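You operate a simulated robot arm through the tools that you are given. There is no shell and no other tool.

Carry out the task below with a simulated two-armed robot. There is one attempt and no reset: what you move stays moved.

## Task
Pick up the grey bag from the top of pallet twenty-six with one hand, pass it to the other hand and put it on the top of washer twelve. Set down upright: bag.

It is judged by the outcome, as a careful person would: the job done as asked, and still so three seconds after it is handed in. It fails if anything else is knocked over, pushed out of place, dropped, spilled or broken.

## Robot
Two 6-joint arms with two-finger parallel grippers on one trunk, on a base that moves. Base frame: it is fixed to the floor where the robot stands at the start and does not move with it; the origin is under the middle of the robot, x ahead of it, y to its left, z up. Units: mm, degrees, N and s.
The left shoulder is at the start at [280, 185, 730], the right one opposite. With the tool pointing down near the work surface each hand reaches from about 520 to 920 mm from the robot's upright axis, wherever it stands, measured 20 degrees to its own side. Places, roughly: bag [-250, -2000, 750]; top of washer twelve [2700, -2400, 900]. Payload 1.57 kg a hand.
The tool frame of a hand sits at the grasp point between the pads (the TCP): z along the fingers, y along the line on which they close. The tips reach 30 mm beyond it. Largest opening 80 mm; finger width 17, thickness 12; the body of the gripper, 40 by 82 mm, starts 80 mm behind the TCP.
Orientation is told as [roll, pitch, yaw] about the base's x, y, z axes, in that order, counted from this pose: with the fingers straight down and closing along the base's y, the tool's x points along the base's -x, its y along +y and its z along -z.

## Interface
- The arms move only by the tool nudge_tool. It takes "left_commands", "right_commands" or both (then of equal length, played together; a hand with none holds still); each is a list of rows, each a list of 7 numbers: the shift along the tool's x, y, z in units of 25 mm (1.0 is 25 mm), then the turn, a rotation vector about the tool's x, y, z in units of 8 degrees (1.0 is 8 degrees), then the opening, from 0 (shut) to 1 (fully open). In form: [[x, y, z, ax, ay, az, grip], ...]. A call has 1 to 20 rows; each row shifts and turns the commanded pose from where the row before left it, along the tool's axes as they then stand. A call with a number of a shift or a turn outside -1 to 1 is refused whole. A row lasts 0.2 s, in which the tool goes at most 50 mm and 8.6 degrees; a call with a longer step from one row to the next is refused whole, and so is a gripper value outside its range. A pose out of reach is approached as far as the arm can. The call stops where the force on the tool passes 40 N (or 10 N more than at its start, if that is more) or the arm is blocked; 0.2 s more then pass. Each finger travels about 153 mm/s and halts on what it meets, pressing with about 42 N; the grip force reading is that of the motor and also rises with nothing between the fingers. The clock runs only during rows and for 0.2 s after the last one: add rows that do not move to give the fingers time. The reply holds the time, the measured pose of the TCP, the force on the tool along the base axes, the opening and the grip force, in the units named above and with some noise, with the torque about the TCP (base axes, N m) and any sound that the robot's microphone picked up.
- Cameras (640 x 400 px; columns grow to the right, rows downward): "scene" is now at [248, 4.2, 1164.4]; the picture's right is [0.06, -1.00, 0.00], its down [-0.68, -0.04, -0.73] and it looks along [0.73, 0.04, -0.69] (base axes); focal length 250 px, centre (320, 200). "left" rides on the left gripper at [72, 7, -122] in its tool frame; the picture's right is [-0.09, 1.00, 0.00], its down [-0.84, -0.08, -0.54] and it looks along [-0.54, -0.05, 0.84] (tool axes); focal length 238 px, centre (320, 200). "right" rides on the right gripper at [72, -7, -122] in its tool frame; the picture's right is [0.09, 1.00, 0.00], its down [-0.84, 0.08, -0.54] and it looks along [-0.54, 0.05, 0.84] (tool axes); focal length 238 px, centre (320, 200).
- grab_frame(camera): a new picture of that camera. The clock stands still meanwhile.
- slide_trunk(by): slides the trunk up (or, below 0, down) by that many mm; the arms and the scene camera ride with it, the base frame stays. It gives what a move gives, with no picture.
- base_move(legs): drives the robot by 1 to 6 legs, each [ahead, turn to the left] in mm and degrees, along the robot's own axes; the way and the turn of a leg run together, so that a leg with both is an arc; at most 1500 mm and 180 degrees a leg. The arms and the cameras ride along, it lands a little off, and it stops where it bumps. It gives what a move gives.
- turn_head(pan, tilt): turns the head with the scene camera to pan (to the left, within 86 degrees either way) and tilt (down, from -29 to 69), counted from straight ahead of the robot. It gives what a move gives.
- point_at(camera, pixels): for up to 12 pixels [column, row] of the newest picture of that camera ("zoom" is the newest enlarged one), the place [x, y, z] in the base frame of the surface seen there, good to about 2 mm, but the place of the scene camera against the robot may be out by one fixed shift of up to 18 mm in any direction. The clock stands still meanwhile.
- close_up(camera, box): a new picture of the part [left, top, right, bottom] of that camera's present view, enlarged. The clock stands still meanwhile.
- close_job(): hands the job in; it is judged then, once.

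Open the grippers and draw the arms clear of the work before you hand the job in, unless the task says otherwise.

The tools are called after ">>>" by a JSON object that holds its "fn" and its "kwargs". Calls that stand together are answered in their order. nudge_tool: Moves the arms, as the interface text tells. Its arguments: {"type":"object","properties":{"left_commands":{"type":"array","items":{"type":"array","items":{"type":"number"}}},"right_commands":{"type":"array","items":{"type":"array","items":{"type":"number"}}}},"required":[]} The other tools are called the same way: slide_trunk (by) moves the trunk up or down; base_move (legs) drives the base; turn_head (pan, tilt) turns the head that bears the scene camera; grab_frame (camera) takes a picture; point_at (camera, pixels) gives the place of the surface under pixels of a picture; close_up (camera, box) takes an enlarged picture of a part of a camera's view; close_job () hands the job in.

At the start:

```text
t: 0.0
left_ee_pos: [568.8, 215.7, 980.3]
left_orientation: [0.0, 0.0, 0.1]
left_ft_force: [0.4, -0.2, -0.5]
left_torque: [-0.03, 0.0, -0.05]
left_finger_gap: 80.1
left_grasp_force: 0.1
right_ee_pos: [564.1, -261.9, 980.8]
right_orientation: [0.0, 0.0, 0.0]
right_ft_force: [-0.2, -0.5, 0.0]
right_torque: [0.0, -0.01, -0.03]
right_finger_gap: 80.0
right_grasp_force: 0.1
trunk travel left (down, up): [-425.0, 565.0]
robot x, y, heading: [1.5, -0.1, 0.1]
head pan, tilt (commanded): [3.2, 43.2]
```

scene: 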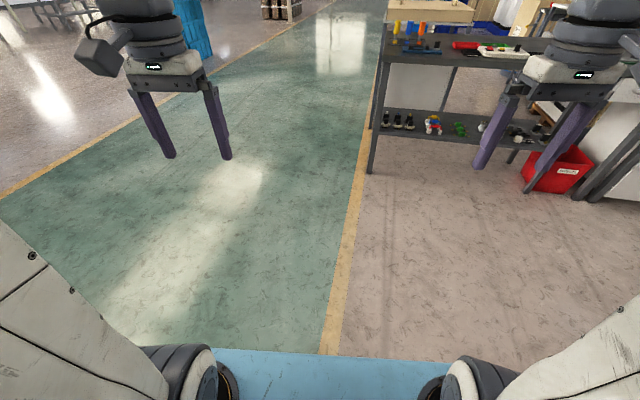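
right: 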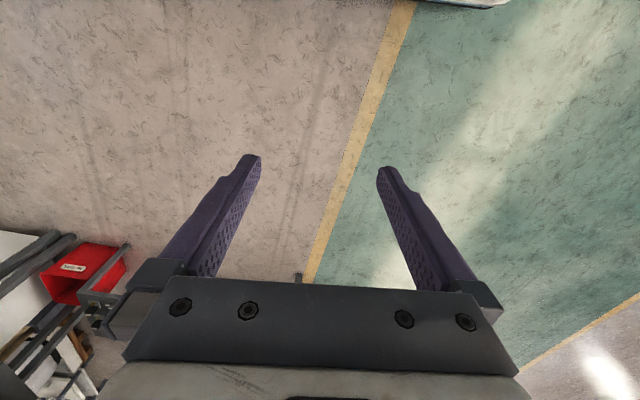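
left: 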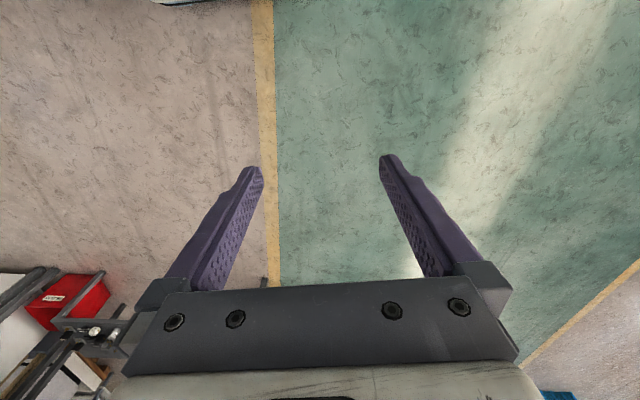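

The first picture shows a workbench to the right front and a clear floor lane ahead. I turn the head to the right to look for the pallet with the bag.

>>> {"fn": "turn_head", "kwargs": {"pan": -80, "tilt": 20}}

>>> {"fn": "grab_frame", "kwargs": {"camera": "scene"}}

```text
t: 1.6
left_ee_pos: [568.5, 215.2, 981.4]
left_orientation: [0.0, -0.1, 0.0]
left_ft_force: [0.0, 0.3, -0.6]
left_torque: [-0.02, -0.02, -0.03]
left_finger_gap: 80.2
left_grasp_force: 0.1
right_ee_pos: [565.5, -261.7, 980.4]
right_orientation: [0.0, -0.1, 0.0]
right_ft_force: [-0.9, 0.2, 0.7]
right_torque: [0.0, 0.0, -0.01]
right_finger_gap: 80.0
right_grasp_force: 0.0
trunk travel left (down, up): [-425.0, 565.0]
robot x, y, heading: [2.1, -1.0, 0.1]
head pan, tilt (commanded): [-80.0, 20.0]
```

```text
taken
```

scene: 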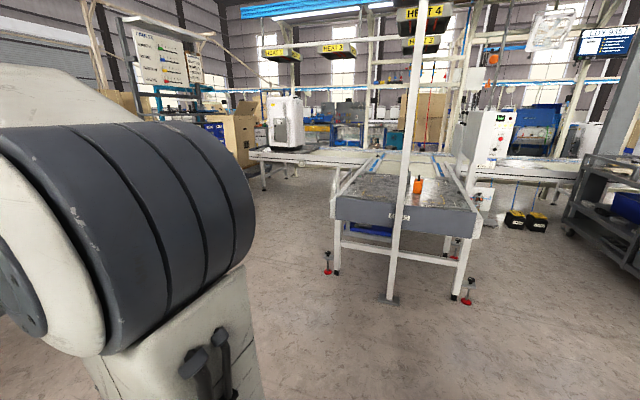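

I see a conveyor/pallet line around (405,200) with an orange object on it. I zoom in on it for labels and the bag.

>>> {"fn": "close_up", "kwargs": {"camera": "scene", "box": [320, 130, 500, 243]}}

>>> {"fn": "point_at", "kwargs": {"camera": "scene", "pixels": [[417, 185], [360, 205], [450, 205], [400, 190], [400, 218], [327, 271], [467, 298], [390, 298], [285, 120]]}}

```text
3.54 times, centred on (410, 186) of scene
```

zoom: 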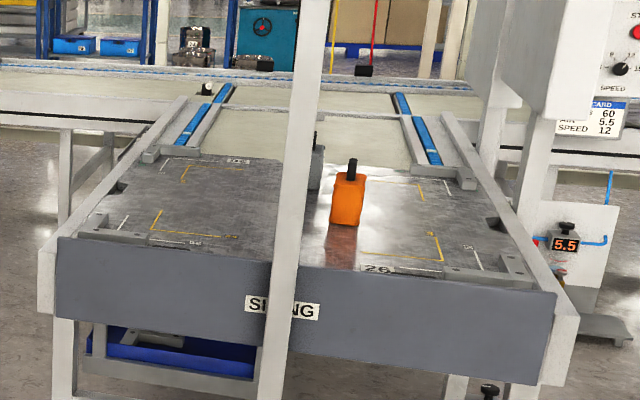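

```text
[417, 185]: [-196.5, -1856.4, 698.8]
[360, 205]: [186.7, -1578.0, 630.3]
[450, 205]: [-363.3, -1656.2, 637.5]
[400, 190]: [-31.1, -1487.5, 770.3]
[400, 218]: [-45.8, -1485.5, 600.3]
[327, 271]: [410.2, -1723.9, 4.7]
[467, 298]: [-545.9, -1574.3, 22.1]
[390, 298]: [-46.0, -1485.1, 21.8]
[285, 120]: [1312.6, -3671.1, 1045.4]
```

The zoom shows the plate marked "26" with an orange flask-like thing at (348,195) and something grey behind the pole at (317,160). I turn the base to the right to face the line, since the floor between is free.

>>> {"fn": "base_move", "kwargs": {"legs": [[0, -90]]}}

>>> {"fn": "turn_head", "kwargs": {"pan": 0, "tilt": 20}}

>>> {"fn": "grab_frame", "kwargs": {"camera": "scene"}}

```text
t: 5.8
left_ee_pos: [200.5, -574.4, 980.9]
left_orientation: [0.0, 0.1, -91.5]
left_ft_force: [0.6, -0.4, -0.1]
left_torque: [0.02, 0.03, 0.0]
left_finger_gap: 80.0
left_grasp_force: 0.1
right_ee_pos: [-275.8, -558.4, 979.6]
right_orientation: [0.0, -0.1, -91.5]
right_ft_force: [-0.8, -0.6, -0.1]
right_torque: [0.03, -0.01, -0.02]
right_finger_gap: 79.9
right_grasp_force: 0.1
trunk travel left (down, up): [-425.0, 565.0]
robot x, y, heading: [-0.9, -0.1, -91.5]
head pan, tilt (commanded): [-80.0, 20.0]
```

```text
t: 7.4
left_ee_pos: [200.4, -573.0, 980.9]
left_orientation: [0.1, -0.1, -91.6]
left_ft_force: [0.3, 0.6, -0.6]
left_torque: [-0.02, -0.01, 0.03]
left_finger_gap: 80.1
left_grasp_force: 0.1
right_ee_pos: [-275.5, -557.1, 981.2]
right_orientation: [0.1, 0.0, -91.5]
right_ft_force: [-0.6, 0.3, 0.6]
right_torque: [0.01, 0.0, 0.01]
right_finger_gap: 80.2
right_grasp_force: 0.0
trunk travel left (down, up): [-425.0, 565.0]
robot x, y, heading: [-1.8, 0.2, -91.4]
head pan, tilt (commanded): [0.0, 20.0]
```

```text
taken
```

scene: 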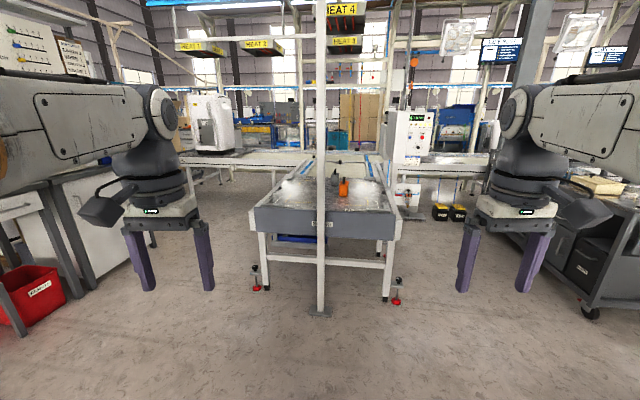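

>>> {"fn": "close_up", "kwargs": {"camera": "scene", "box": [240, 130, 420, 243]}}

>>> {"fn": "point_at", "kwargs": {"camera": "scene", "pixels": [[337, 176], [343, 188], [260, 212], [397, 212], [320, 312], [256, 288], [397, 302], [395, 235], [310, 12], [440, 212], [45, 280]]}}

```text
3.54 times, centred on (330, 186) of scene
```

zoom: 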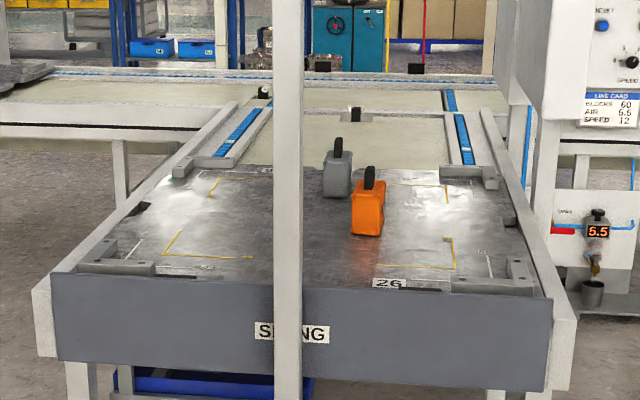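

```text
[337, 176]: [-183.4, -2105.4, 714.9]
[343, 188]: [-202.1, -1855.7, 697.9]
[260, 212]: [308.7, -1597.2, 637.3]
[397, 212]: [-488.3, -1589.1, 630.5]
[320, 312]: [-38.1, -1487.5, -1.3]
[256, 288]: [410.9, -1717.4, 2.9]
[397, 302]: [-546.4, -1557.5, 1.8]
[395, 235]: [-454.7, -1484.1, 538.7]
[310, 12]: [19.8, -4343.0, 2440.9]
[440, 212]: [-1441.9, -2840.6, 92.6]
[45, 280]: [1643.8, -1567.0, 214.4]
```

The grey bag stands behind the orange one on pallet 26, at about (-183,-2105), with zoom (335,170) its body. Next I look toward washer twelve, which lies about 50° to the left of the present heading.

>>> {"fn": "turn_head", "kwargs": {"pan": 50, "tilt": 10}}

>>> {"fn": "grab_frame", "kwargs": {"camera": "scene"}}

```text
t: 8.6
left_ee_pos: [200.4, -574.2, 980.4]
left_orientation: [0.0, -0.1, -91.5]
left_ft_force: [-0.2, -0.4, -0.2]
left_torque: [-0.02, 0.01, 0.0]
left_finger_gap: 79.9
left_grasp_force: 0.0
right_ee_pos: [-275.5, -557.5, 980.2]
right_orientation: [0.1, 0.1, -91.5]
right_ft_force: [-0.1, -0.2, 1.3]
right_torque: [0.0, 0.0, 0.01]
right_finger_gap: 80.2
right_grasp_force: 0.1
trunk travel left (down, up): [-425.0, 565.0]
robot x, y, heading: [-1.2, -1.6, -91.6]
head pan, tilt (commanded): [50.0, 10.0]
```

```text
taken
```

scene: 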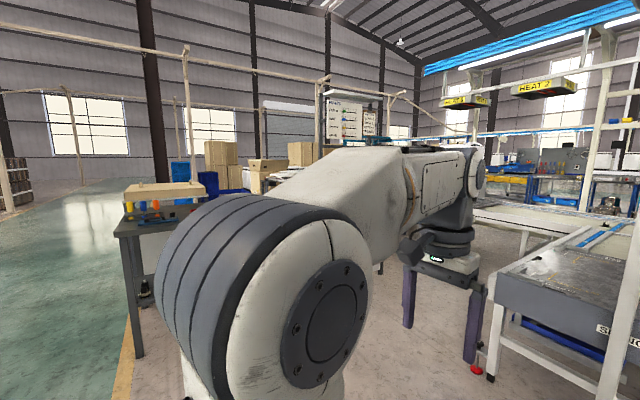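

The left arm hides that direction, so I turn the base 50° to the left to face the washer area straight on.

>>> {"fn": "base_move", "kwargs": {"legs": [[0, 48]]}}

>>> {"fn": "turn_head", "kwargs": {"pan": 0, "tilt": 12}}

>>> {"fn": "grab_frame", "kwargs": {"camera": "scene"}}

```text
t: 11.1
left_ee_pos: [560.4, -234.7, 981.8]
left_orientation: [0.0, 0.0, -43.6]
left_ft_force: [0.3, 0.5, -0.1]
left_torque: [0.0, 0.0, -0.02]
left_finger_gap: 80.1
left_grasp_force: 0.1
right_ee_pos: [229.7, -579.4, 981.5]
right_orientation: [0.0, 0.0, -43.5]
right_ft_force: [0.0, 0.4, 0.2]
right_torque: [0.0, 0.02, 0.0]
right_finger_gap: 80.0
right_grasp_force: 0.0
trunk travel left (down, up): [-425.0, 565.0]
robot x, y, heading: [-1.8, -1.9, -43.5]
head pan, tilt (commanded): [50.0, 10.0]
```

```text
t: 12.3
left_ee_pos: [559.7, -237.0, 980.5]
left_orientation: [0.1, 0.0, -43.6]
left_ft_force: [0.0, -0.2, -0.6]
left_torque: [-0.01, -0.01, 0.03]
left_finger_gap: 79.8
left_grasp_force: 0.1
right_ee_pos: [228.8, -578.5, 980.0]
right_orientation: [-0.1, 0.1, -43.6]
right_ft_force: [0.2, -0.6, 0.3]
right_torque: [0.02, 0.0, 0.01]
right_finger_gap: 80.3
right_grasp_force: 0.0
trunk travel left (down, up): [-425.0, 565.0]
robot x, y, heading: [1.4, 0.4, -43.2]
head pan, tilt (commanded): [0.0, 12.0]
```

```text
taken
```

scene: 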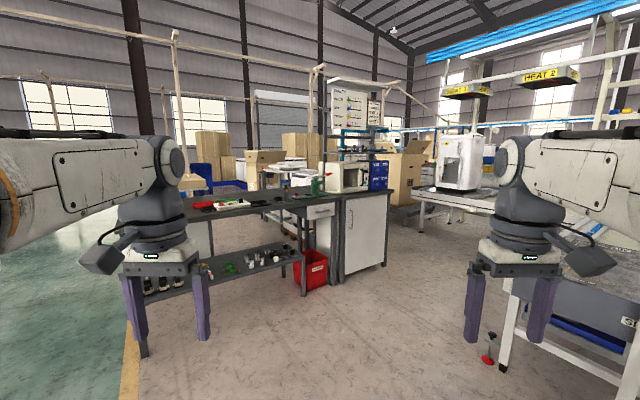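

>>> {"fn": "close_up", "kwargs": {"camera": "scene", "box": [190, 130, 400, 261]}}

>>> {"fn": "point_at", "kwargs": {"camera": "scene", "pixels": [[340, 194], [370, 192], [387, 188], [340, 262], [384, 265], [320, 190], [300, 196], [303, 290], [355, 180], [200, 205], [312, 185], [308, 260]]}}

```text
3.05 times, centred on (295, 196) of scene
```

zoom: 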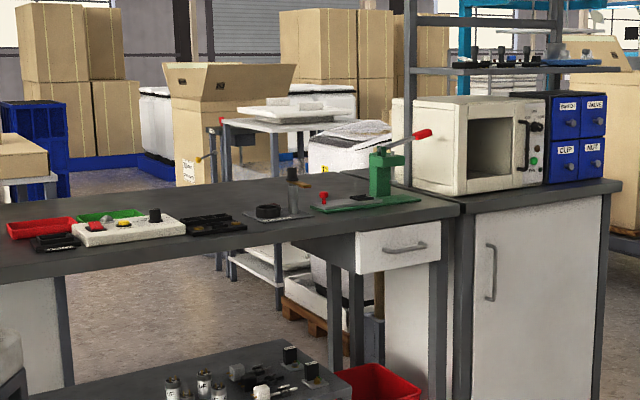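

```text
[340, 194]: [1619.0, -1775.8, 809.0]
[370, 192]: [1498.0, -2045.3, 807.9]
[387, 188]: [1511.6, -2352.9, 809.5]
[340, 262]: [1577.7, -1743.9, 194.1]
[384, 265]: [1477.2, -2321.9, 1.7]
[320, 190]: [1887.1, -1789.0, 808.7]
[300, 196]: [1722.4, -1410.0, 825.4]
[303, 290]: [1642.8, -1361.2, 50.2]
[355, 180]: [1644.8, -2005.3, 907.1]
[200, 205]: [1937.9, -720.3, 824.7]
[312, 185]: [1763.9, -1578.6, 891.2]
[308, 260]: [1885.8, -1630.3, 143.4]
```

White appliances wrapped on pallets stand behind the bench around (300,178). I zoom in further to find washer twelve.

>>> {"fn": "close_up", "kwargs": {"camera": "scene", "box": [230, 140, 340, 209]}}

>>> {"fn": "point_at", "kwargs": {"camera": "scene", "pixels": [[305, 178], [303, 190], [313, 174], [280, 166], [245, 167], [270, 172], [240, 160], [285, 182], [310, 182]]}}

```text
5.80 times, centred on (285, 174) of scene
```

zoom: 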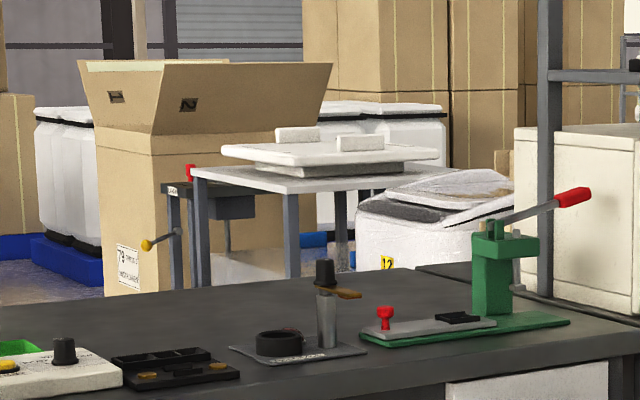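

```text
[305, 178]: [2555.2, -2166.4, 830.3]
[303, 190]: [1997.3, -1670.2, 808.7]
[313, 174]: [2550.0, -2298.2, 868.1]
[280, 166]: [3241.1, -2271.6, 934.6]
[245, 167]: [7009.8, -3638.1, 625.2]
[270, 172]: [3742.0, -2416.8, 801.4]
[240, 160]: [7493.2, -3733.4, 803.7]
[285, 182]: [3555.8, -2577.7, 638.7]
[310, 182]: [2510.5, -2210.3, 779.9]
```

The "12" label shows on the white machine at zoom (388,262), about (2540,-2190). Now I turn the base toward the right side of the pallet line to survey where I can stand for the pick.

>>> {"fn": "base_move", "kwargs": {"legs": [[0, -75]]}}

>>> {"fn": "turn_head", "kwargs": {"pan": 0, "tilt": 25}}

>>> {"fn": "grab_frame", "kwargs": {"camera": "scene"}}

```text
t: 15.9
left_ee_pos: [-69.8, -604.2, 980.4]
left_orientation: [-0.1, -0.1, -117.4]
left_ft_force: [0.5, 0.3, -0.2]
left_torque: [-0.05, -0.03, -0.05]
left_finger_gap: 80.1
left_grasp_force: 0.2
right_ee_pos: [-491.3, -382.7, 980.4]
right_orientation: [0.1, 0.0, -117.3]
right_ft_force: [0.7, 0.8, 0.6]
right_torque: [0.01, 0.01, 0.0]
right_finger_gap: 80.0
right_grasp_force: 0.1
trunk travel left (down, up): [-425.0, 565.0]
robot x, y, heading: [-2.0, -5.5, -117.3]
head pan, tilt (commanded): [0.0, 12.0]
```

```text
t: 16.7
left_ee_pos: [-69.4, -603.9, 981.2]
left_orientation: [0.0, 0.0, -117.3]
left_ft_force: [-1.1, 0.0, -0.7]
left_torque: [0.02, 0.0, 0.0]
left_finger_gap: 80.0
left_grasp_force: 0.1
right_ee_pos: [-490.6, -382.5, 980.5]
right_orientation: [0.1, 0.0, -117.3]
right_ft_force: [-0.7, 0.4, -0.1]
right_torque: [0.0, 0.0, 0.04]
right_finger_gap: 79.8
right_grasp_force: 0.1
trunk travel left (down, up): [-425.0, 565.0]
robot x, y, heading: [1.2, -1.8, -117.4]
head pan, tilt (commanded): [0.0, 25.0]
```

```text
taken
```

scene: 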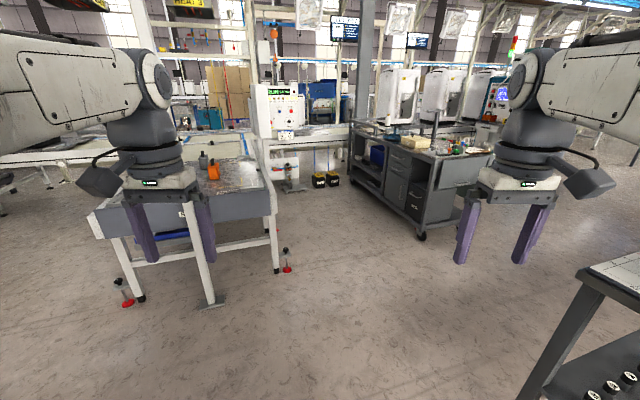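

>>> {"fn": "point_at", "kwargs": {"camera": "scene", "pixels": [[287, 270], [275, 268], [420, 237], [352, 160], [415, 210], [320, 186], [335, 186], [290, 190], [268, 110], [275, 120], [215, 172], [203, 160]]}}

>>> {"fn": "close_up", "kwargs": {"camera": "scene", "box": [80, 70, 360, 245]}}

```text
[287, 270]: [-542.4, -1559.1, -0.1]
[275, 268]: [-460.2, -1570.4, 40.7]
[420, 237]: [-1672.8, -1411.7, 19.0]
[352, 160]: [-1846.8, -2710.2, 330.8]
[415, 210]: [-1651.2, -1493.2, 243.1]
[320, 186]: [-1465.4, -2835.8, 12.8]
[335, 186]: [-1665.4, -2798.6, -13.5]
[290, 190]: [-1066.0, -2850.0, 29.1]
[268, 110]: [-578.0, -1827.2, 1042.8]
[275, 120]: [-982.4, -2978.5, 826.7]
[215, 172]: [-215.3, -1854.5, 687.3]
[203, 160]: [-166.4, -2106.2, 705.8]
```

```text
2.29 times, centred on (220, 158) of scene
```

zoom: 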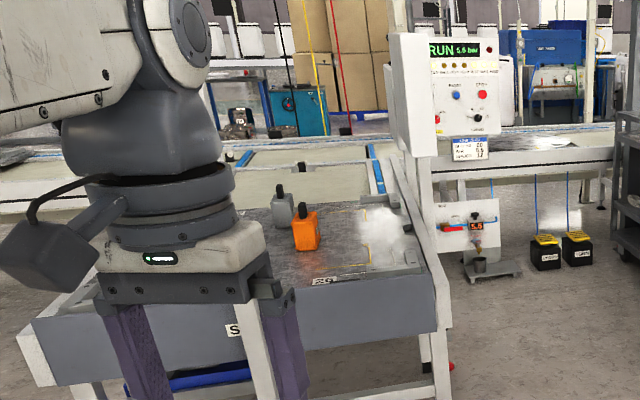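

I probe the control box next to the line, since one point on it came back nearer than I expected; I need to know where it stands relative to my parking spot.

>>> {"fn": "point_at", "kwargs": {"camera": "zoom", "pixels": [[400, 80], [420, 100], [428, 140], [445, 60], [480, 120], [440, 150], [426, 170], [460, 150], [490, 60], [425, 220], [480, 220], [495, 275]]}}

>>> {"fn": "close_up", "kwargs": {"camera": "scene", "box": [220, 40, 340, 200]}}

```text
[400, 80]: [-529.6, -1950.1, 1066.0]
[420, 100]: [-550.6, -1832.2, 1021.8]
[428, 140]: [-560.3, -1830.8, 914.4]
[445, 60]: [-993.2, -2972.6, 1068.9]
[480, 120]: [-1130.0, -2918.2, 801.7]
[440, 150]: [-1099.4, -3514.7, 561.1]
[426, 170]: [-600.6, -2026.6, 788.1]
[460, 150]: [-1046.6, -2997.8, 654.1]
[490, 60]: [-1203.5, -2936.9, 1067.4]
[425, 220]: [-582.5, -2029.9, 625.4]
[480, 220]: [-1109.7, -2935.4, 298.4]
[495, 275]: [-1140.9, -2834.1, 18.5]
```

```text
2.50 times, centred on (280, 120) of scene
```

zoom: 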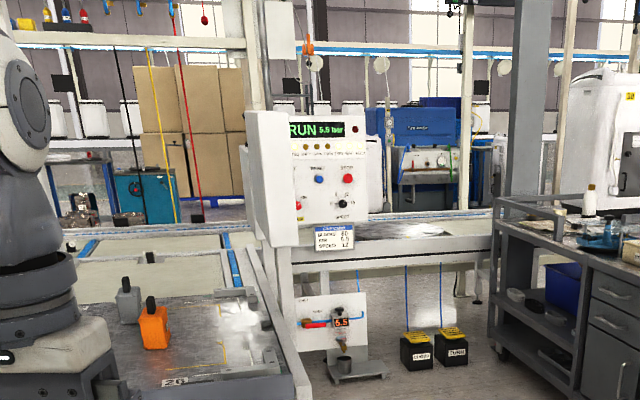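

A control box hangs on a post at about (-560..-600, -1830..-2030), beside the table, so approaching from that side is cramped. I look down to learn the outline of my own base before choosing a spot.

>>> {"fn": "turn_head", "kwargs": {"pan": 0, "tilt": 69}}

>>> {"fn": "grab_frame", "kwargs": {"camera": "scene"}}

>>> {"fn": "point_at", "kwargs": {"camera": "scene", "pixels": [[320, 240], [320, 260], [320, 300], [260, 300], [400, 300], [320, 220]]}}

```text
t: 17.8
left_ee_pos: [-71.0, -603.5, 980.7]
left_orientation: [0.0, 0.0, -117.4]
left_ft_force: [0.1, 0.3, -0.1]
left_torque: [-0.04, -0.02, -0.01]
left_finger_gap: 79.9
left_grasp_force: 0.1
right_ee_pos: [-490.9, -382.5, 980.0]
right_orientation: [-0.1, 0.0, -117.2]
right_ft_force: [0.4, -0.8, 0.4]
right_torque: [0.0, -0.04, -0.03]
right_finger_gap: 79.6
right_grasp_force: 0.2
trunk travel left (down, up): [-425.0, 565.0]
robot x, y, heading: [-6.0, -0.3, -117.4]
head pan, tilt (commanded): [0.0, 68.8]
```

```text
taken
```

scene: 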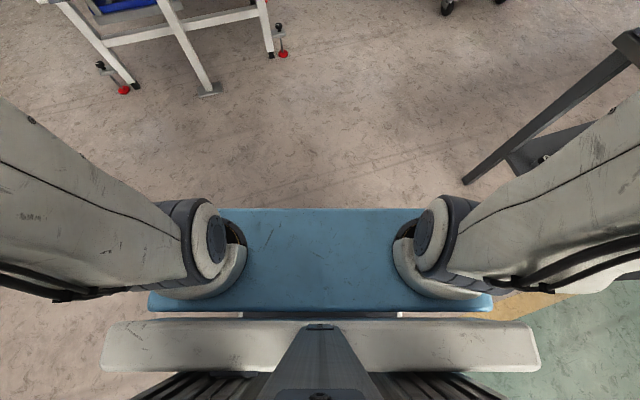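

```text
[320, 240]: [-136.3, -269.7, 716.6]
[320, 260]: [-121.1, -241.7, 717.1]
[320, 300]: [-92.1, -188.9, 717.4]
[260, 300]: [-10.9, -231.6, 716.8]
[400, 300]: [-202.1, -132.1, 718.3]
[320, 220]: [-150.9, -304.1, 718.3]
```

The blue plate is the shoulder beam at z≈717, which hides the base. I tilt the left hand backward so its camera looks at my own base from in front, with open space all around.

>>> {"fn": "nudge_tool", "kwargs": {"left_commands": [[0, 0, 0, 0, 1, 0, 1], [0, 0, 0, 0, 1, 0, 1], [0, 0, 0, 0, 1, 0, 1], [0, 0, 0, 0, 1, 0, 1], [0, 0, 0, 0, 1, 0, 1], [0, 0, 0, 0, 1, 0, 1], [0, 0, 0, 0, 1, 0, 1], [0, 0, 0, 0, 1, 0, 1]]}}

>>> {"fn": "grab_frame", "kwargs": {"camera": "left"}}

```text
t: 19.6
left_ee_pos: [-42.7, -551.7, 852.2]
left_orientation: [0.2, 63.9, -117.3]
left_ft_force: [-0.1, 0.5, 0.4]
left_torque: [-0.03, 0.01, 0.02]
left_finger_gap: 80.0
left_grasp_force: 0.0
left hand out of reach, approached as far as the arm can: row 4, 5, 6, 7, 8
right_ee_pos: [-492.5, -382.3, 981.0]
right_orientation: [-0.1, 0.0, -117.2]
right_ft_force: [-0.6, 0.6, 1.2]
right_torque: [0.01, -0.02, -0.01]
right_finger_gap: 79.9
right_grasp_force: 0.1
trunk travel left (down, up): [-425.0, 565.0]
robot x, y, heading: [-2.0, -0.9, -117.1]
head pan, tilt (commanded): [0.0, 68.8]
```

```text
taken
```

left: 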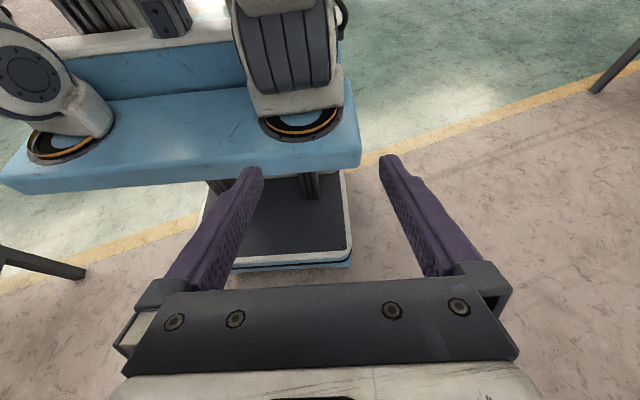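

The left camera shows the base front corner at (350,258) and the beam front corner at (358,160). I measure them.

>>> {"fn": "point_at", "kwargs": {"camera": "left", "pixels": [[348, 262], [300, 258], [345, 200], [300, 240], [358, 150], [5, 180], [350, 90], [250, 258], [345, 172]]}}

```text
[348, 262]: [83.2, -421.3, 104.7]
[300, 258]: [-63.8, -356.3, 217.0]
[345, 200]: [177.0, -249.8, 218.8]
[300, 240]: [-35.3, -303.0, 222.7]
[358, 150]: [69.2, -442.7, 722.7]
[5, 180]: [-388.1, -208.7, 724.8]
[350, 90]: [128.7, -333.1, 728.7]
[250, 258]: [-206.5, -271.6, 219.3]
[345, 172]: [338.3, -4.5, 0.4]
```

The base front sits about 345 mm ahead of my axis, half width about 280, height 220; the beam front at 361. I put the left hand back and measure how far the arms stick out sideways.

>>> {"fn": "nudge_tool", "kwargs": {"left_commands": [[0, 0, 0, 0, -1, 0, 1], [0, 0, 0, 0, -1, 0, 1], [0, 0, 0, 0, -1, 0, 1], [0, 0, 0, 0, -1, 0, 1], [0, 0, 0, 0, -1, 0, 1], [0, 0, 0, 0, -1, 0, 1], [0, 0, 0, 0, -1, 0, 1], [0, 0, 0, 0, -1, 0, 1], [0, 0, 0, 0, 0, 0, 1]]}}

>>> {"fn": "turn_head", "kwargs": {"pan": 40, "tilt": 30}}

>>> {"fn": "grab_frame", "kwargs": {"camera": "scene"}}

>>> {"fn": "point_at", "kwargs": {"camera": "scene", "pixels": [[100, 100], [150, 200], [200, 150], [250, 250], [300, 200], [350, 150], [400, 150], [450, 180], [480, 240], [250, 100], [330, 120], [200, 320]]}}

```text
t: 21.6
left_ee_pos: [-42.2, -552.4, 852.9]
left_orientation: [0.0, -0.1, -117.3]
left_ft_force: [0.1, -1.2, 0.4]
left_torque: [0.03, 0.0, -0.04]
left_finger_gap: 80.0
left_grasp_force: 0.0
right_ee_pos: [-491.5, -382.1, 980.6]
right_orientation: [0.1, -0.1, -117.2]
right_ft_force: [0.0, 0.5, 0.2]
right_torque: [0.04, 0.0, -0.01]
right_finger_gap: 79.9
right_grasp_force: 0.0
trunk travel left (down, up): [-425.0, 565.0]
robot x, y, heading: [0.7, 1.1, -117.5]
head pan, tilt (commanded): [0.0, 68.8]
```

```text
t: 22.6
left_ee_pos: [-42.3, -552.9, 852.4]
left_orientation: [0.1, 0.1, -117.3]
left_ft_force: [-0.1, 0.6, -0.1]
left_torque: [-0.01, 0.01, 0.01]
left_finger_gap: 80.1
left_grasp_force: 0.0
right_ee_pos: [-491.2, -382.0, 980.7]
right_orientation: [0.0, 0.0, -117.2]
right_ft_force: [0.6, 0.0, -1.1]
right_torque: [0.04, -0.04, 0.0]
right_finger_gap: 80.0
right_grasp_force: 0.0
trunk travel left (down, up): [-425.0, 565.0]
robot x, y, heading: [0.5, -1.6, -117.3]
head pan, tilt (commanded): [40.0, 30.0]
```

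```text
taken
```

scene: 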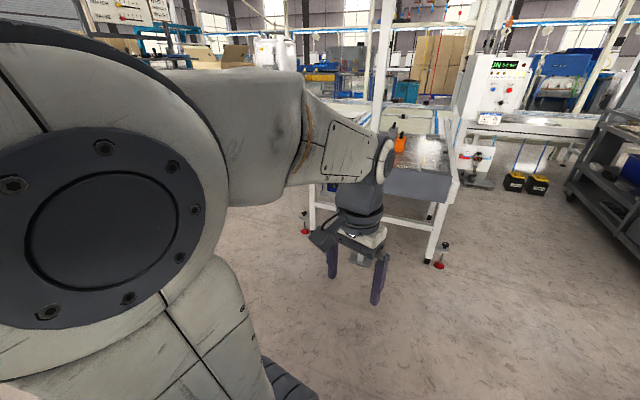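

```text
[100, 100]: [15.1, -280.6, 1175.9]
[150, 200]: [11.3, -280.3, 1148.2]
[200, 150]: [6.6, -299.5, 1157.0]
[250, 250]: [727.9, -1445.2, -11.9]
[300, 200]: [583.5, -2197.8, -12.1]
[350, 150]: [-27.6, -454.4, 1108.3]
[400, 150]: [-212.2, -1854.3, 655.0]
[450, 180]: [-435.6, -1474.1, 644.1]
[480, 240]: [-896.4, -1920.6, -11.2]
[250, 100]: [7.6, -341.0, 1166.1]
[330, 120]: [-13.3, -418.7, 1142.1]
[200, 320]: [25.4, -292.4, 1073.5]
```

The arms work in vertical planes at about 185 mm to each side, elbow up near z 1170. I test how far the left hand can reach forward with the trunk raised, here in open space.

>>> {"fn": "slide_trunk", "kwargs": {"by": 200}}

>>> {"fn": "nudge_tool", "kwargs": {"left_commands": [[-1, 0, 1, 0, 0, 0, 1], [-1, 0, 1, 0, 0, 0, 1], [-1, 0, 1, 0, 0, 0, 1], [-1, 0, 1, 0, 0, 0, 1], [-1, 0, 1, 0, 0, 0, 1], [-1, 0, 1, 0, 0, 0, 1], [-1, 0, 1, 0, 0, 0, 1], [-1, 0, 1, 0, 0, 0, 1], [-1, 0, 1, 0, 0, 0, 1], [-1, 0, 1, 0, 0, 0, 1], [-1, 0, 1, 0, 0, 0, 1], [-1, 0, 1, 0, 0, 0, 1], [-1, 0, 0.5, 0, 0, 0, 1], [-1, 0, 0, 0, 0, 0, 1], [-1, 0, 0, 0, 0, 0, 1], [-1, 0, 0, 0, 0, 0, 1], [-1, 0, 0, 0, 0, 0, 1], [-1, 0, 0, 0, 0, 0, 1], [0, 0, 0, 0, 0, 0, 1], [0, 0, 0, 0, 0, 0, 1]]}}

```text
t: 24.8
left_ee_pos: [-42.6, -552.1, 1052.2]
left_orientation: [0.0, -0.1, -117.3]
left_ft_force: [0.2, 0.9, 0.3]
left_torque: [0.0, 0.01, -0.03]
left_finger_gap: 80.1
left_grasp_force: 0.0
right_ee_pos: [-490.8, -381.8, 1179.9]
right_orientation: [0.0, 0.1, -117.3]
right_ft_force: [-0.8, 0.5, 0.4]
right_torque: [-0.02, -0.01, 0.0]
right_finger_gap: 80.1
right_grasp_force: 0.0
trunk travel left (down, up): [-625.0, 365.0]
robot x, y, heading: [-0.7, -2.9, -117.6]
head pan, tilt (commanded): [40.0, 30.0]
```

```text
t: 29.0
left_ee_pos: [-221.7, -898.2, 742.5]
left_orientation: [0.1, 0.0, -117.3]
left_ft_force: [-0.4, 0.3, 1.1]
left_torque: [-0.01, -0.03, 0.02]
left_finger_gap: 79.8
left_grasp_force: 0.1
left hand out of reach, approached as far as the arm can: row 16, 17, 18
right_ee_pos: [-491.8, -381.7, 1181.1]
right_orientation: [-0.1, 0.0, -117.3]
right_ft_force: [0.5, -0.4, -1.1]
right_torque: [0.02, 0.0, 0.0]
right_finger_gap: 79.9
right_grasp_force: 0.1
trunk travel left (down, up): [-625.0, 365.0]
robot x, y, heading: [0.9, -2.2, -117.1]
head pan, tilt (commanded): [40.0, 30.0]
```

The reach is about 898 mm ahead at z 742 with trunk +200. I try a higher trunk to see if it gains more reach.

>>> {"fn": "slide_trunk", "kwargs": {"by": 150}}

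>>> {"fn": "nudge_tool", "kwargs": {"left_commands": [[0, 0, 1, 0, 0, 0, 1], [0, 0, 1, 0, 0, 0, 1], [0, 0, 1, 0, 0, 0, 1], [0, 0, 1, 0, 0, 0, 1], [0, 0, 1, 0, 0, 0, 1], [0, 0, 1, 0, 0, 0, 1], [-1, 0, 0, 0, 0, 0, 1], [-1, 0, 0, 0, 0, 0, 1], [-1, 0, 0, 0, 0, 0, 1], [-1, 0, 0, 0, 0, 0, 1], [0, 0, 0, 0, 0, 0, 1], [0, 0, 0, 0, 0, 0, 1]]}}

```text
t: 30.8
left_ee_pos: [-221.8, -898.3, 892.5]
left_orientation: [0.0, 0.0, -117.3]
left_ft_force: [-0.8, -0.5, 0.4]
left_torque: [0.02, -0.03, 0.0]
left_finger_gap: 79.9
left_grasp_force: 0.0
right_ee_pos: [-491.6, -382.4, 1331.0]
right_orientation: [0.1, 0.0, -117.3]
right_ft_force: [0.5, 0.2, 0.1]
right_torque: [-0.01, -0.01, 0.01]
right_finger_gap: 80.1
right_grasp_force: 0.0
trunk travel left (down, up): [-775.0, 215.0]
robot x, y, heading: [1.5, 0.3, -117.1]
head pan, tilt (commanded): [40.0, 30.0]
```

```text
t: 33.4
left_ee_pos: [-216.5, -877.2, 781.5]
left_orientation: [0.0, 0.0, -117.4]
left_ft_force: [0.1, -0.4, -0.1]
left_torque: [-0.01, -0.03, 0.02]
left_finger_gap: 80.0
left_grasp_force: 0.0
left hand out of reach, approached as far as the arm can: row 2, 3, 4, 5, 6, 7, 8, 9, 10
right_ee_pos: [-491.2, -382.6, 1330.8]
right_orientation: [0.1, 0.0, -117.2]
right_ft_force: [-0.1, 1.0, 0.9]
right_torque: [-0.01, 0.03, -0.02]
right_finger_gap: 80.2
right_grasp_force: 0.1
trunk travel left (down, up): [-775.0, 215.0]
robot x, y, heading: [-0.2, 0.8, -117.4]
head pan, tilt (commanded): [40.0, 30.0]
```

Higher trunk does not help, so about +200 is right. I lower it back and test reach with the tool tilted forward about 24°.

>>> {"fn": "slide_trunk", "kwargs": {"by": -150}}

>>> {"fn": "nudge_tool", "kwargs": {"left_commands": [[0.5, 0, -1, 0, 0, 0, 1], [0.5, 0, -1, 0, 0, 0, 1], [0, 0, -1, 0, -1, 0, 1], [0, 0, -1, 0, -1, 0, 1], [0, 0, 0, 0, -1, 0, 1], [-0.9, 0, 0.4, 0, 0, 0, 1], [-0.9, 0, 0.4, 0, 0, 0, 1], [-0.9, 0, 0.4, 0, 0, 0, 1], [-0.9, 0, 0.4, 0, 0, 0, 1], [-0.9, 0, 0.4, 0, 0, 0, 1], [-0.9, 0, 0.4, 0, 0, 0, 1], [-0.9, 0, 0.4, 0, 0, 0, 1], [0, 0, 0, 0, 0, 0, 1], [0, 0, 0, 0, 0, 0, 1]]}}

```text
t: 35.1
left_ee_pos: [-217.2, -877.5, 630.2]
left_orientation: [0.1, 0.0, -117.3]
left_ft_force: [0.8, -0.1, 0.1]
left_torque: [0.01, -0.01, 0.0]
left_finger_gap: 79.9
left_grasp_force: 0.0
right_ee_pos: [-491.9, -382.2, 1179.8]
right_orientation: [0.1, -0.1, -117.3]
right_ft_force: [0.3, -0.3, -0.7]
right_torque: [0.06, -0.02, 0.02]
right_finger_gap: 79.8
right_grasp_force: 0.0
trunk travel left (down, up): [-625.0, 365.0]
robot x, y, heading: [-3.4, 0.9, -117.3]
head pan, tilt (commanded): [40.0, 30.0]
```

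```text
t: 38.1
left_ee_pos: [-265.8, -974.8, 734.7]
left_orientation: [0.0, -24.0, -117.4]
left_ft_force: [0.1, 0.2, -0.7]
left_torque: [0.0, 0.01, -0.02]
left_finger_gap: 80.0
left_grasp_force: 0.1
left hand out of reach, approached as far as the arm can: row 11, 12
right_ee_pos: [-491.5, -382.2, 1181.5]
right_orientation: [0.0, 0.0, -117.3]
right_ft_force: [-0.2, -0.7, 0.1]
right_torque: [-0.02, 0.04, 0.04]
right_finger_gap: 80.0
right_grasp_force: 0.0
trunk travel left (down, up): [-625.0, 365.0]
robot x, y, heading: [0.8, -0.4, -117.4]
head pan, tilt (commanded): [40.0, 30.0]
```

With 24° forward tilt the reach becomes about 987 mm, which is enough. I retract the left hand high and close, and tuck the right hand inward and up for driving.

>>> {"fn": "nudge_tool", "kwargs": {"left_commands": [[0.5, 0, -1, 0, 1, 0, 1], [0.5, 0, -1, 0, 1, 0, 1], [0.5, 0, -1, 0, 1, 0, 1], [1, -0.1, -1, 0, 0, 0, 1], [1, -0.1, -1, 0, 0, 0, 1], [1, -0.1, -1, 0, 0, 0, 1], [1, -0.1, -1, 0, 0, 0, 1], [1, -0.1, -1, 0, 0, 0, 1], [1, -0.1, -1, 0, 0, 0, 1], [1, -0.1, -1, 0, 0, 0, 1], [1, -0.1, -1, 0, 0, 0, 1], [1, -0.1, -1, 0, 0, 0, 1], [1, -0.1, -1, 0, 0, 0, 1], [1, -0.1, -1, 0, 0, 0, 1], [1, -0.1, -1, 0, 0, 0, 1], [1, -0.1, -1, 0, 0, 0, 1], [1, -0.1, -1, 0, 0, 0, 1], [1, -0.1, -1, 0, 0, 0, 1], [0, 0, 0, 0, 0, 0, 1]], "right_commands": [[0, 0, 0, 0, 0, 0, 1], [0, 0, 0, 0, 0, 0, 1], [0, 0, 0, 0, 0, 0, 1], [0, 0.4, -0.6, 0, 0, 0, 1], [0, 0.4, -0.6, 0, 0, 0, 1], [0, 0.4, -0.6, 0, 0, 0, 1], [0, 0.4, -0.6, 0, 0, 0, 1], [0, 0.4, -0.6, 0, 0, 0, 1], [0, 0.4, -0.6, 0, 0, 0, 1], [0, 0.4, -0.6, 0, 0, 0, 1], [0, 0.4, -0.6, 0, 0, 0, 1], [0, 0, 0, 0, 0, 0, 1], [0, 0, 0, 0, 0, 0, 1], [0, 0, 0, 0, 0, 0, 1], [0, 0, 0, 0, 0, 0, 1], [0, 0, 0, 0, 0, 0, 1], [0, 0, 0, 0, 0, 0, 1], [0, 0, 0, 0, 0, 0, 1], [0, 0, 0, 0, 0, 0, 1]]}}

```text
t: 42.1
left_ee_pos: [-215.7, -823.5, 1100.1]
left_orientation: [-0.1, 0.1, -117.3]
left_ft_force: [-0.1, -0.4, 0.3]
left_torque: [-0.02, -0.01, 0.01]
left_finger_gap: 79.7
left_grasp_force: 0.0
left hand out of reach, approached as far as the arm can: row 1, 2, 3, 4, 5, 6, 7, 8, 9, 10, 11, 12, 13, 14, 15, 16, 17, 18
right_ee_pos: [-419.2, -418.2, 1290.0]
right_orientation: [0.1, -0.2, -117.2]
right_ft_force: [-0.4, 0.1, 0.5]
right_torque: [0.01, 0.0, 0.01]
right_finger_gap: 80.1
right_grasp_force: 0.1
right hand out of reach, approached as far as the arm can: row 11
trunk travel left (down, up): [-625.0, 365.0]
robot x, y, heading: [1.2, 1.7, -117.1]
head pan, tilt (commanded): [40.0, 30.0]
```

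The left hand slid along its reach limit and is still 832 mm ahead; I bring it straight back.

>>> {"fn": "nudge_tool", "kwargs": {"left_commands": [[1, 0, 0.2, 0, 0, 0, 1], [1, 0, 0.2, 0, 0, 0, 1], [1, 0, 0, 0, 0, 0, 1], [1, 0, 0, 0, 0, 0, 1], [1, 0, 0, 0, 0, 0, 1], [1, 0, 0, 0, 0, 0, 1], [1, 0, 0, 0, 0, 0, 1], [1, 0, 0, 0, 0, 0, 1], [1, 0, 0, 0, 0, 0, 1], [1, 0, 0, 0, 0, 0, 1], [1, 0, 0, 0, 0, 0, 1], [0, 0, 0, 0, 0, 0, 1], [0, 0, 0, 0, 0, 0, 1]]}}

>>> {"fn": "turn_head", "kwargs": {"pan": 27, "tilt": 20}}

>>> {"fn": "grab_frame", "kwargs": {"camera": "scene"}}

```text
t: 44.9
left_ee_pos: [-89.5, -577.3, 1090.1]
left_orientation: [-0.1, 0.0, -117.4]
left_ft_force: [-0.1, -0.6, -0.9]
left_torque: [-0.03, 0.03, -0.01]
left_finger_gap: 80.0
left_grasp_force: 0.0
right_ee_pos: [-418.4, -418.1, 1291.2]
right_orientation: [-0.1, -0.3, -117.3]
right_ft_force: [0.1, 0.7, -0.3]
right_torque: [0.02, 0.0, -0.01]
right_finger_gap: 80.0
right_grasp_force: 0.1
trunk travel left (down, up): [-625.0, 365.0]
robot x, y, heading: [0.3, 1.3, -117.3]
head pan, tilt (commanded): [40.0, 30.0]
```

```text
t: 45.7
left_ee_pos: [-90.3, -577.3, 1090.3]
left_orientation: [0.0, 0.0, -117.3]
left_ft_force: [-0.3, -0.1, 0.4]
left_torque: [-0.02, -0.02, -0.01]
left_finger_gap: 79.8
left_grasp_force: 0.1
right_ee_pos: [-418.5, -416.9, 1289.6]
right_orientation: [0.1, -0.1, -117.2]
right_ft_force: [0.6, 0.1, 0.3]
right_torque: [0.0, 0.02, 0.01]
right_finger_gap: 80.1
right_grasp_force: 0.2
trunk travel left (down, up): [-625.0, 365.0]
robot x, y, heading: [0.6, 2.0, -117.2]
head pan, tilt (commanded): [27.0, 20.0]
```

```text
taken
```

scene: 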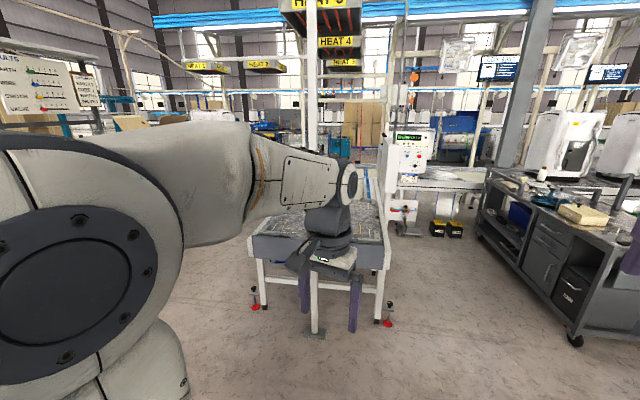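

The floor between me and the line is clear. I drive to about (-440,-700) and turn square to the table for a closer look.

>>> {"fn": "base_move", "kwargs": {"legs": [[0, -4.9], [828, 0], [0, 32.1]]}}

>>> {"fn": "turn_head", "kwargs": {"pan": 0, "tilt": 25}}

>>> {"fn": "grab_frame", "kwargs": {"camera": "scene"}}

```text
t: 52.1
left_ee_pos: [-244.3, -1246.9, 1089.8]
left_orientation: [0.0, 0.0, -89.4]
left_ft_force: [0.1, -0.3, 0.0]
left_torque: [0.0, -0.03, 0.01]
left_finger_gap: 80.0
left_grasp_force: 0.0
right_ee_pos: [-611.7, -1258.1, 1290.4]
right_orientation: [0.0, -0.2, -89.6]
right_ft_force: [0.1, 0.7, -0.2]
right_torque: [0.02, -0.02, -0.03]
right_finger_gap: 79.9
right_grasp_force: 0.1
trunk travel left (down, up): [-625.0, 365.0]
robot x, y, heading: [-431.3, -692.3, -89.4]
head pan, tilt (commanded): [27.0, 20.0]
```

```text
t: 53.0
left_ee_pos: [-243.6, -1247.6, 1090.0]
left_orientation: [0.0, 0.0, -89.5]
left_ft_force: [0.5, -0.7, 0.2]
left_torque: [0.01, 0.0, -0.02]
left_finger_gap: 80.2
left_grasp_force: 0.1
right_ee_pos: [-611.1, -1258.9, 1289.8]
right_orientation: [0.0, -0.2, -89.5]
right_ft_force: [0.0, 0.1, -0.3]
right_torque: [-0.01, -0.03, 0.03]
right_finger_gap: 79.9
right_grasp_force: 0.0
trunk travel left (down, up): [-625.0, 365.0]
robot x, y, heading: [-435.2, -693.7, -89.6]
head pan, tilt (commanded): [0.0, 25.0]
```

```text
taken
```

scene: 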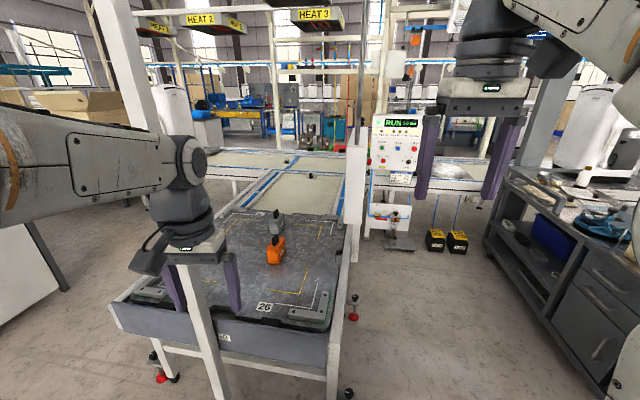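

Now both bags are in view at (275,225) grey and (276,250) orange, with the plate marking "26" at (264,307). I zoom in and measure.

>>> {"fn": "close_up", "kwargs": {"camera": "scene", "box": [230, 195, 326, 255]}}

>>> {"fn": "close_up", "kwargs": {"camera": "scene", "box": [200, 120, 440, 400]}}

```text
6.67 times, centred on (278, 225) of scene
```

zoom: 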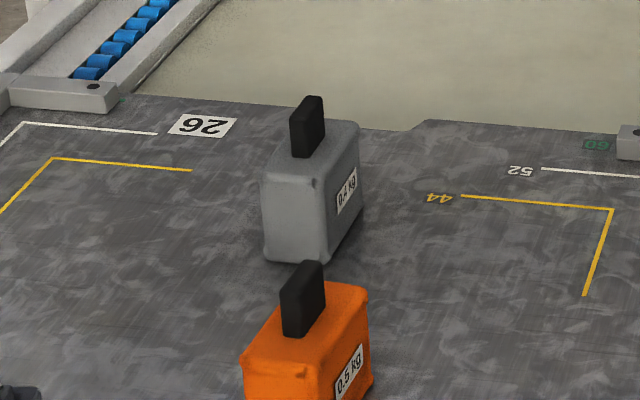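

```text
1.43 times, centred on (320, 260) of scene
```

zoom: 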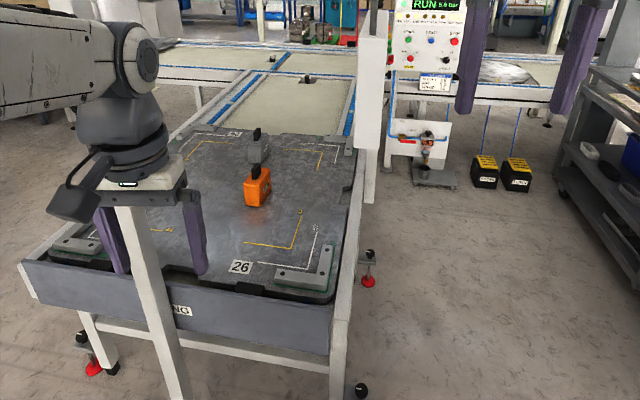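

I retake the close-up of the bags so I can measure points on the grey one.

>>> {"fn": "close_up", "kwargs": {"camera": "scene", "box": [246, 200, 310, 240]}}

>>> {"fn": "point_at", "kwargs": {"camera": "zoom", "pixels": [[300, 72], [310, 110], [305, 145], [255, 170], [345, 155], [360, 110], [230, 250], [330, 250], [230, 340], [330, 350], [380, 210], [200, 330]]}}

```text
10.00 times, centred on (278, 220) of scene
```

zoom: 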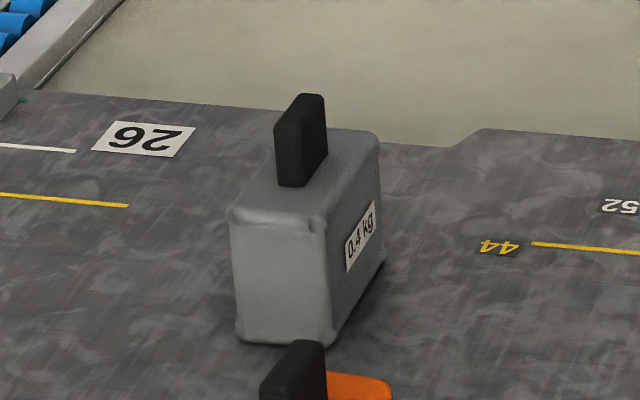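

```text
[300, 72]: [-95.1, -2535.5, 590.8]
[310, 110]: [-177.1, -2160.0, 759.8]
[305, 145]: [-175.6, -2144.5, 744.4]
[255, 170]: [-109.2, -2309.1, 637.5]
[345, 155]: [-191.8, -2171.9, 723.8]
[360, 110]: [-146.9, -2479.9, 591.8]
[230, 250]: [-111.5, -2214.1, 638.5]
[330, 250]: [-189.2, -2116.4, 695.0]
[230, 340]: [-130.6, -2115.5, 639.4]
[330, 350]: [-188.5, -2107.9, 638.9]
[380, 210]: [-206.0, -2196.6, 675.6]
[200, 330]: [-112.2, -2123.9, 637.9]
```

The grey bag reads "0.4 kg": plate z≈638, body about 50 wide (x), ~88 deep (y), top z≈722, handle to ~765. Before advancing past the pole I check the lateral clearance of the left wrist's protruding part at (145,255) and of the pole, and the right-hand box.

>>> {"fn": "point_at", "kwargs": {"camera": "scene", "pixels": [[148, 262], [135, 262], [165, 235], [30, 150], [120, 60], [195, 330], [215, 385], [355, 200], [345, 180], [356, 145], [350, 130], [365, 215]]}}

>>> {"fn": "close_up", "kwargs": {"camera": "scene", "box": [300, 40, 460, 240]}}

```text
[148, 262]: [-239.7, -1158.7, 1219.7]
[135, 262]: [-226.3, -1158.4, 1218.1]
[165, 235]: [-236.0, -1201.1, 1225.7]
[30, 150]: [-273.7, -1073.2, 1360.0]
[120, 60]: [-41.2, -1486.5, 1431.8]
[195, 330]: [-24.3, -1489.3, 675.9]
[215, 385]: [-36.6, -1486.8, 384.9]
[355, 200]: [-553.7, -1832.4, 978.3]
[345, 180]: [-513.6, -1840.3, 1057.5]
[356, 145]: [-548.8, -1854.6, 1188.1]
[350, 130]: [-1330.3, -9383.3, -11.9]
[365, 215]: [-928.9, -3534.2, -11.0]
```

```text
2.00 times, centred on (380, 140) of scene
```

zoom: 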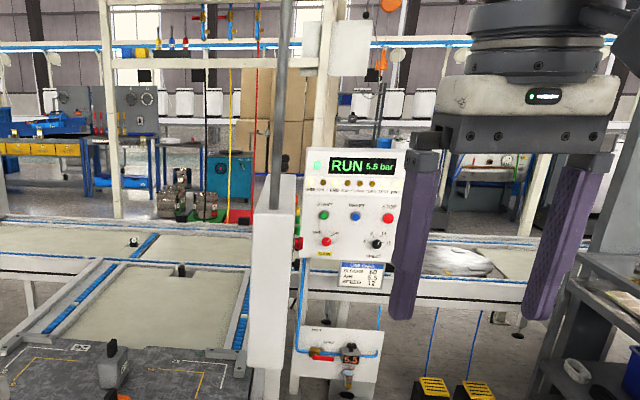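

The left hand's parts are at x≈-226 or further right, giving over 130 mm to the pole (x≈-40); the slim box at the right is x -510..-570, z up to 1190, beyond my right hand at z 1290. I drive ahead 410.

>>> {"fn": "base_move", "kwargs": {"legs": [[410, -0.4]]}}

>>> {"fn": "turn_head", "kwargs": {"pan": 5, "tilt": 38}}

>>> {"fn": "grab_frame", "kwargs": {"camera": "scene"}}

>>> {"fn": "grab_frame", "kwargs": {"camera": "left"}}

```text
t: 55.6
left_ee_pos: [-247.2, -1663.7, 1090.6]
left_orientation: [0.0, 0.0, -90.0]
left_ft_force: [0.0, -0.7, 0.1]
left_torque: [0.02, 0.01, 0.02]
left_finger_gap: 80.2
left_grasp_force: 0.0
right_ee_pos: [-613.0, -1673.0, 1289.8]
right_orientation: [0.0, -0.2, -90.0]
right_ft_force: [0.7, 0.1, 0.1]
right_torque: [-0.08, -0.04, -0.03]
right_finger_gap: 79.8
right_grasp_force: 0.0
trunk travel left (down, up): [-625.0, 365.0]
robot x, y, heading: [-430.1, -1107.6, -90.0]
head pan, tilt (commanded): [0.0, 25.0]
```

```text
t: 56.3
left_ee_pos: [-246.2, -1665.5, 1089.8]
left_orientation: [-0.1, 0.0, -90.0]
left_ft_force: [0.8, 0.7, -0.3]
left_torque: [-0.02, -0.03, 0.01]
left_finger_gap: 79.9
left_grasp_force: 0.1
right_ee_pos: [-613.6, -1673.5, 1290.2]
right_orientation: [0.0, -0.2, -89.9]
right_ft_force: [0.0, -0.3, 0.6]
right_torque: [0.01, 0.0, -0.03]
right_finger_gap: 79.9
right_grasp_force: 0.0
trunk travel left (down, up): [-625.0, 365.0]
robot x, y, heading: [-432.3, -1108.9, -89.9]
head pan, tilt (commanded): [5.0, 38.0]
```

```text
taken
```

scene: 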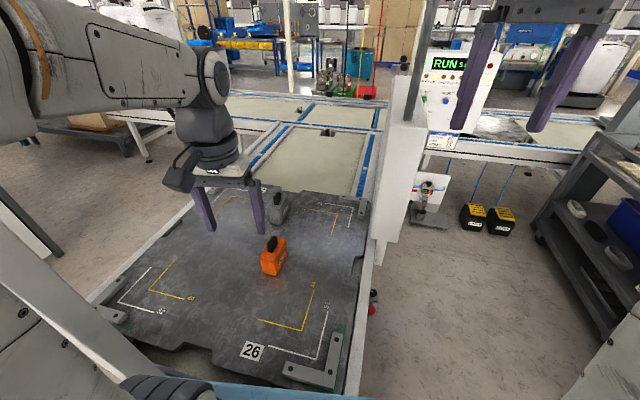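

```text
taken
```

left: 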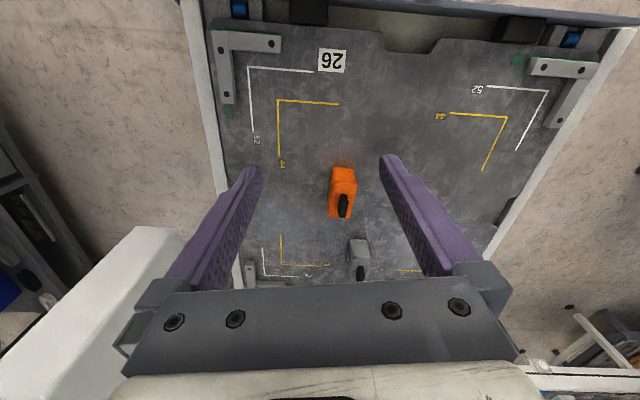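

The robot stands at (-432,-1109), and the left camera shows orange at (342,190) and grey at (358,255). I move the left hand forward and a little left, staying high above the bags, to view the grey bag from its own camera.

>>> {"fn": "nudge_tool", "kwargs": {"left_commands": [[-0.95, 0.26, 0.3, 0, 0, 0, 1], [-0.95, 0.26, 0.3, 0, 0, 0, 1], [-0.95, 0.26, 0.3, 0, 0, 0, 1], [-0.95, 0.26, 0.3, 0, 0, 0, 1], [-0.95, 0.26, 0.3, 0, 0, 0, 1], [-0.95, 0.26, 0.3, 0, 0, 0, 1], [-0.95, 0.26, 0.3, 0, 0, 0, 1], [-0.95, 0.26, 0.3, 0, 0, 0, 1], [-0.95, 0.26, 0.3, 0, 0, 0, 1], [-0.95, 0.26, 0.3, 0, 0, 0, 1], [0, 0, 0, 0, 0, 0, 1]]}}

>>> {"fn": "grab_frame", "kwargs": {"camera": "left"}}

```text
t: 58.7
left_ee_pos: [-181.9, -1902.4, 1015.7]
left_orientation: [-0.1, -0.1, -90.0]
left_ft_force: [-0.5, -0.1, -0.3]
left_torque: [-0.01, 0.01, 0.03]
left_finger_gap: 79.8
left_grasp_force: 0.0
right_ee_pos: [-613.3, -1674.4, 1289.8]
right_orientation: [0.0, -0.2, -90.0]
right_ft_force: [0.4, -1.0, -0.4]
right_torque: [0.04, 0.02, -0.01]
right_finger_gap: 79.8
right_grasp_force: 0.2
trunk travel left (down, up): [-625.0, 365.0]
robot x, y, heading: [-427.6, -1105.8, -90.1]
head pan, tilt (commanded): [5.0, 38.0]
```

```text
taken
```

left: 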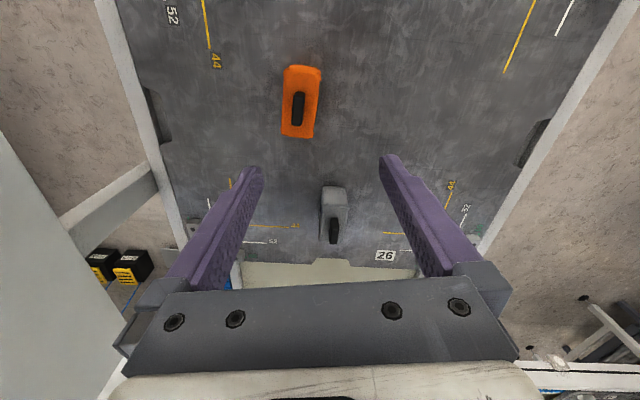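

The grey bag is well visible at (334,212) between the fingers. I zoom in with the left camera and measure its corners.

>>> {"fn": "close_up", "kwargs": {"camera": "left", "box": [286, 170, 382, 260]}}

>>> {"fn": "point_at", "kwargs": {"camera": "left", "pixels": [[325, 191], [342, 191], [334, 200], [322, 215], [346, 215], [334, 222], [334, 232], [334, 241], [300, 200], [370, 200], [300, 105], [300, 75]]}}

```text
4.44 times, centred on (334, 215) of left
```

zoom: 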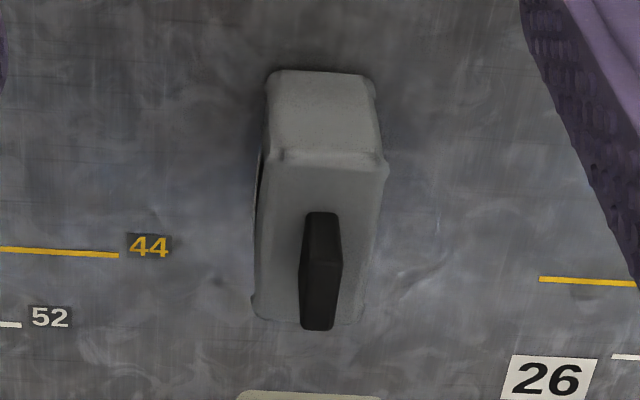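

```text
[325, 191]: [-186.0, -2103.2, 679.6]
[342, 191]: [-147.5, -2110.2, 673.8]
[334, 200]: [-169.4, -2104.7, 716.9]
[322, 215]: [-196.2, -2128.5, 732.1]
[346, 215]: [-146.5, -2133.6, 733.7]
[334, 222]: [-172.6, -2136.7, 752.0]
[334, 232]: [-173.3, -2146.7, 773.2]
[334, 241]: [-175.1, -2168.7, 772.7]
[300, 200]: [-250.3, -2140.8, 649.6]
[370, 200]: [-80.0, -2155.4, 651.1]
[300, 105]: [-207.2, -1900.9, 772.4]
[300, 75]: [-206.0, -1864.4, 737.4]
```

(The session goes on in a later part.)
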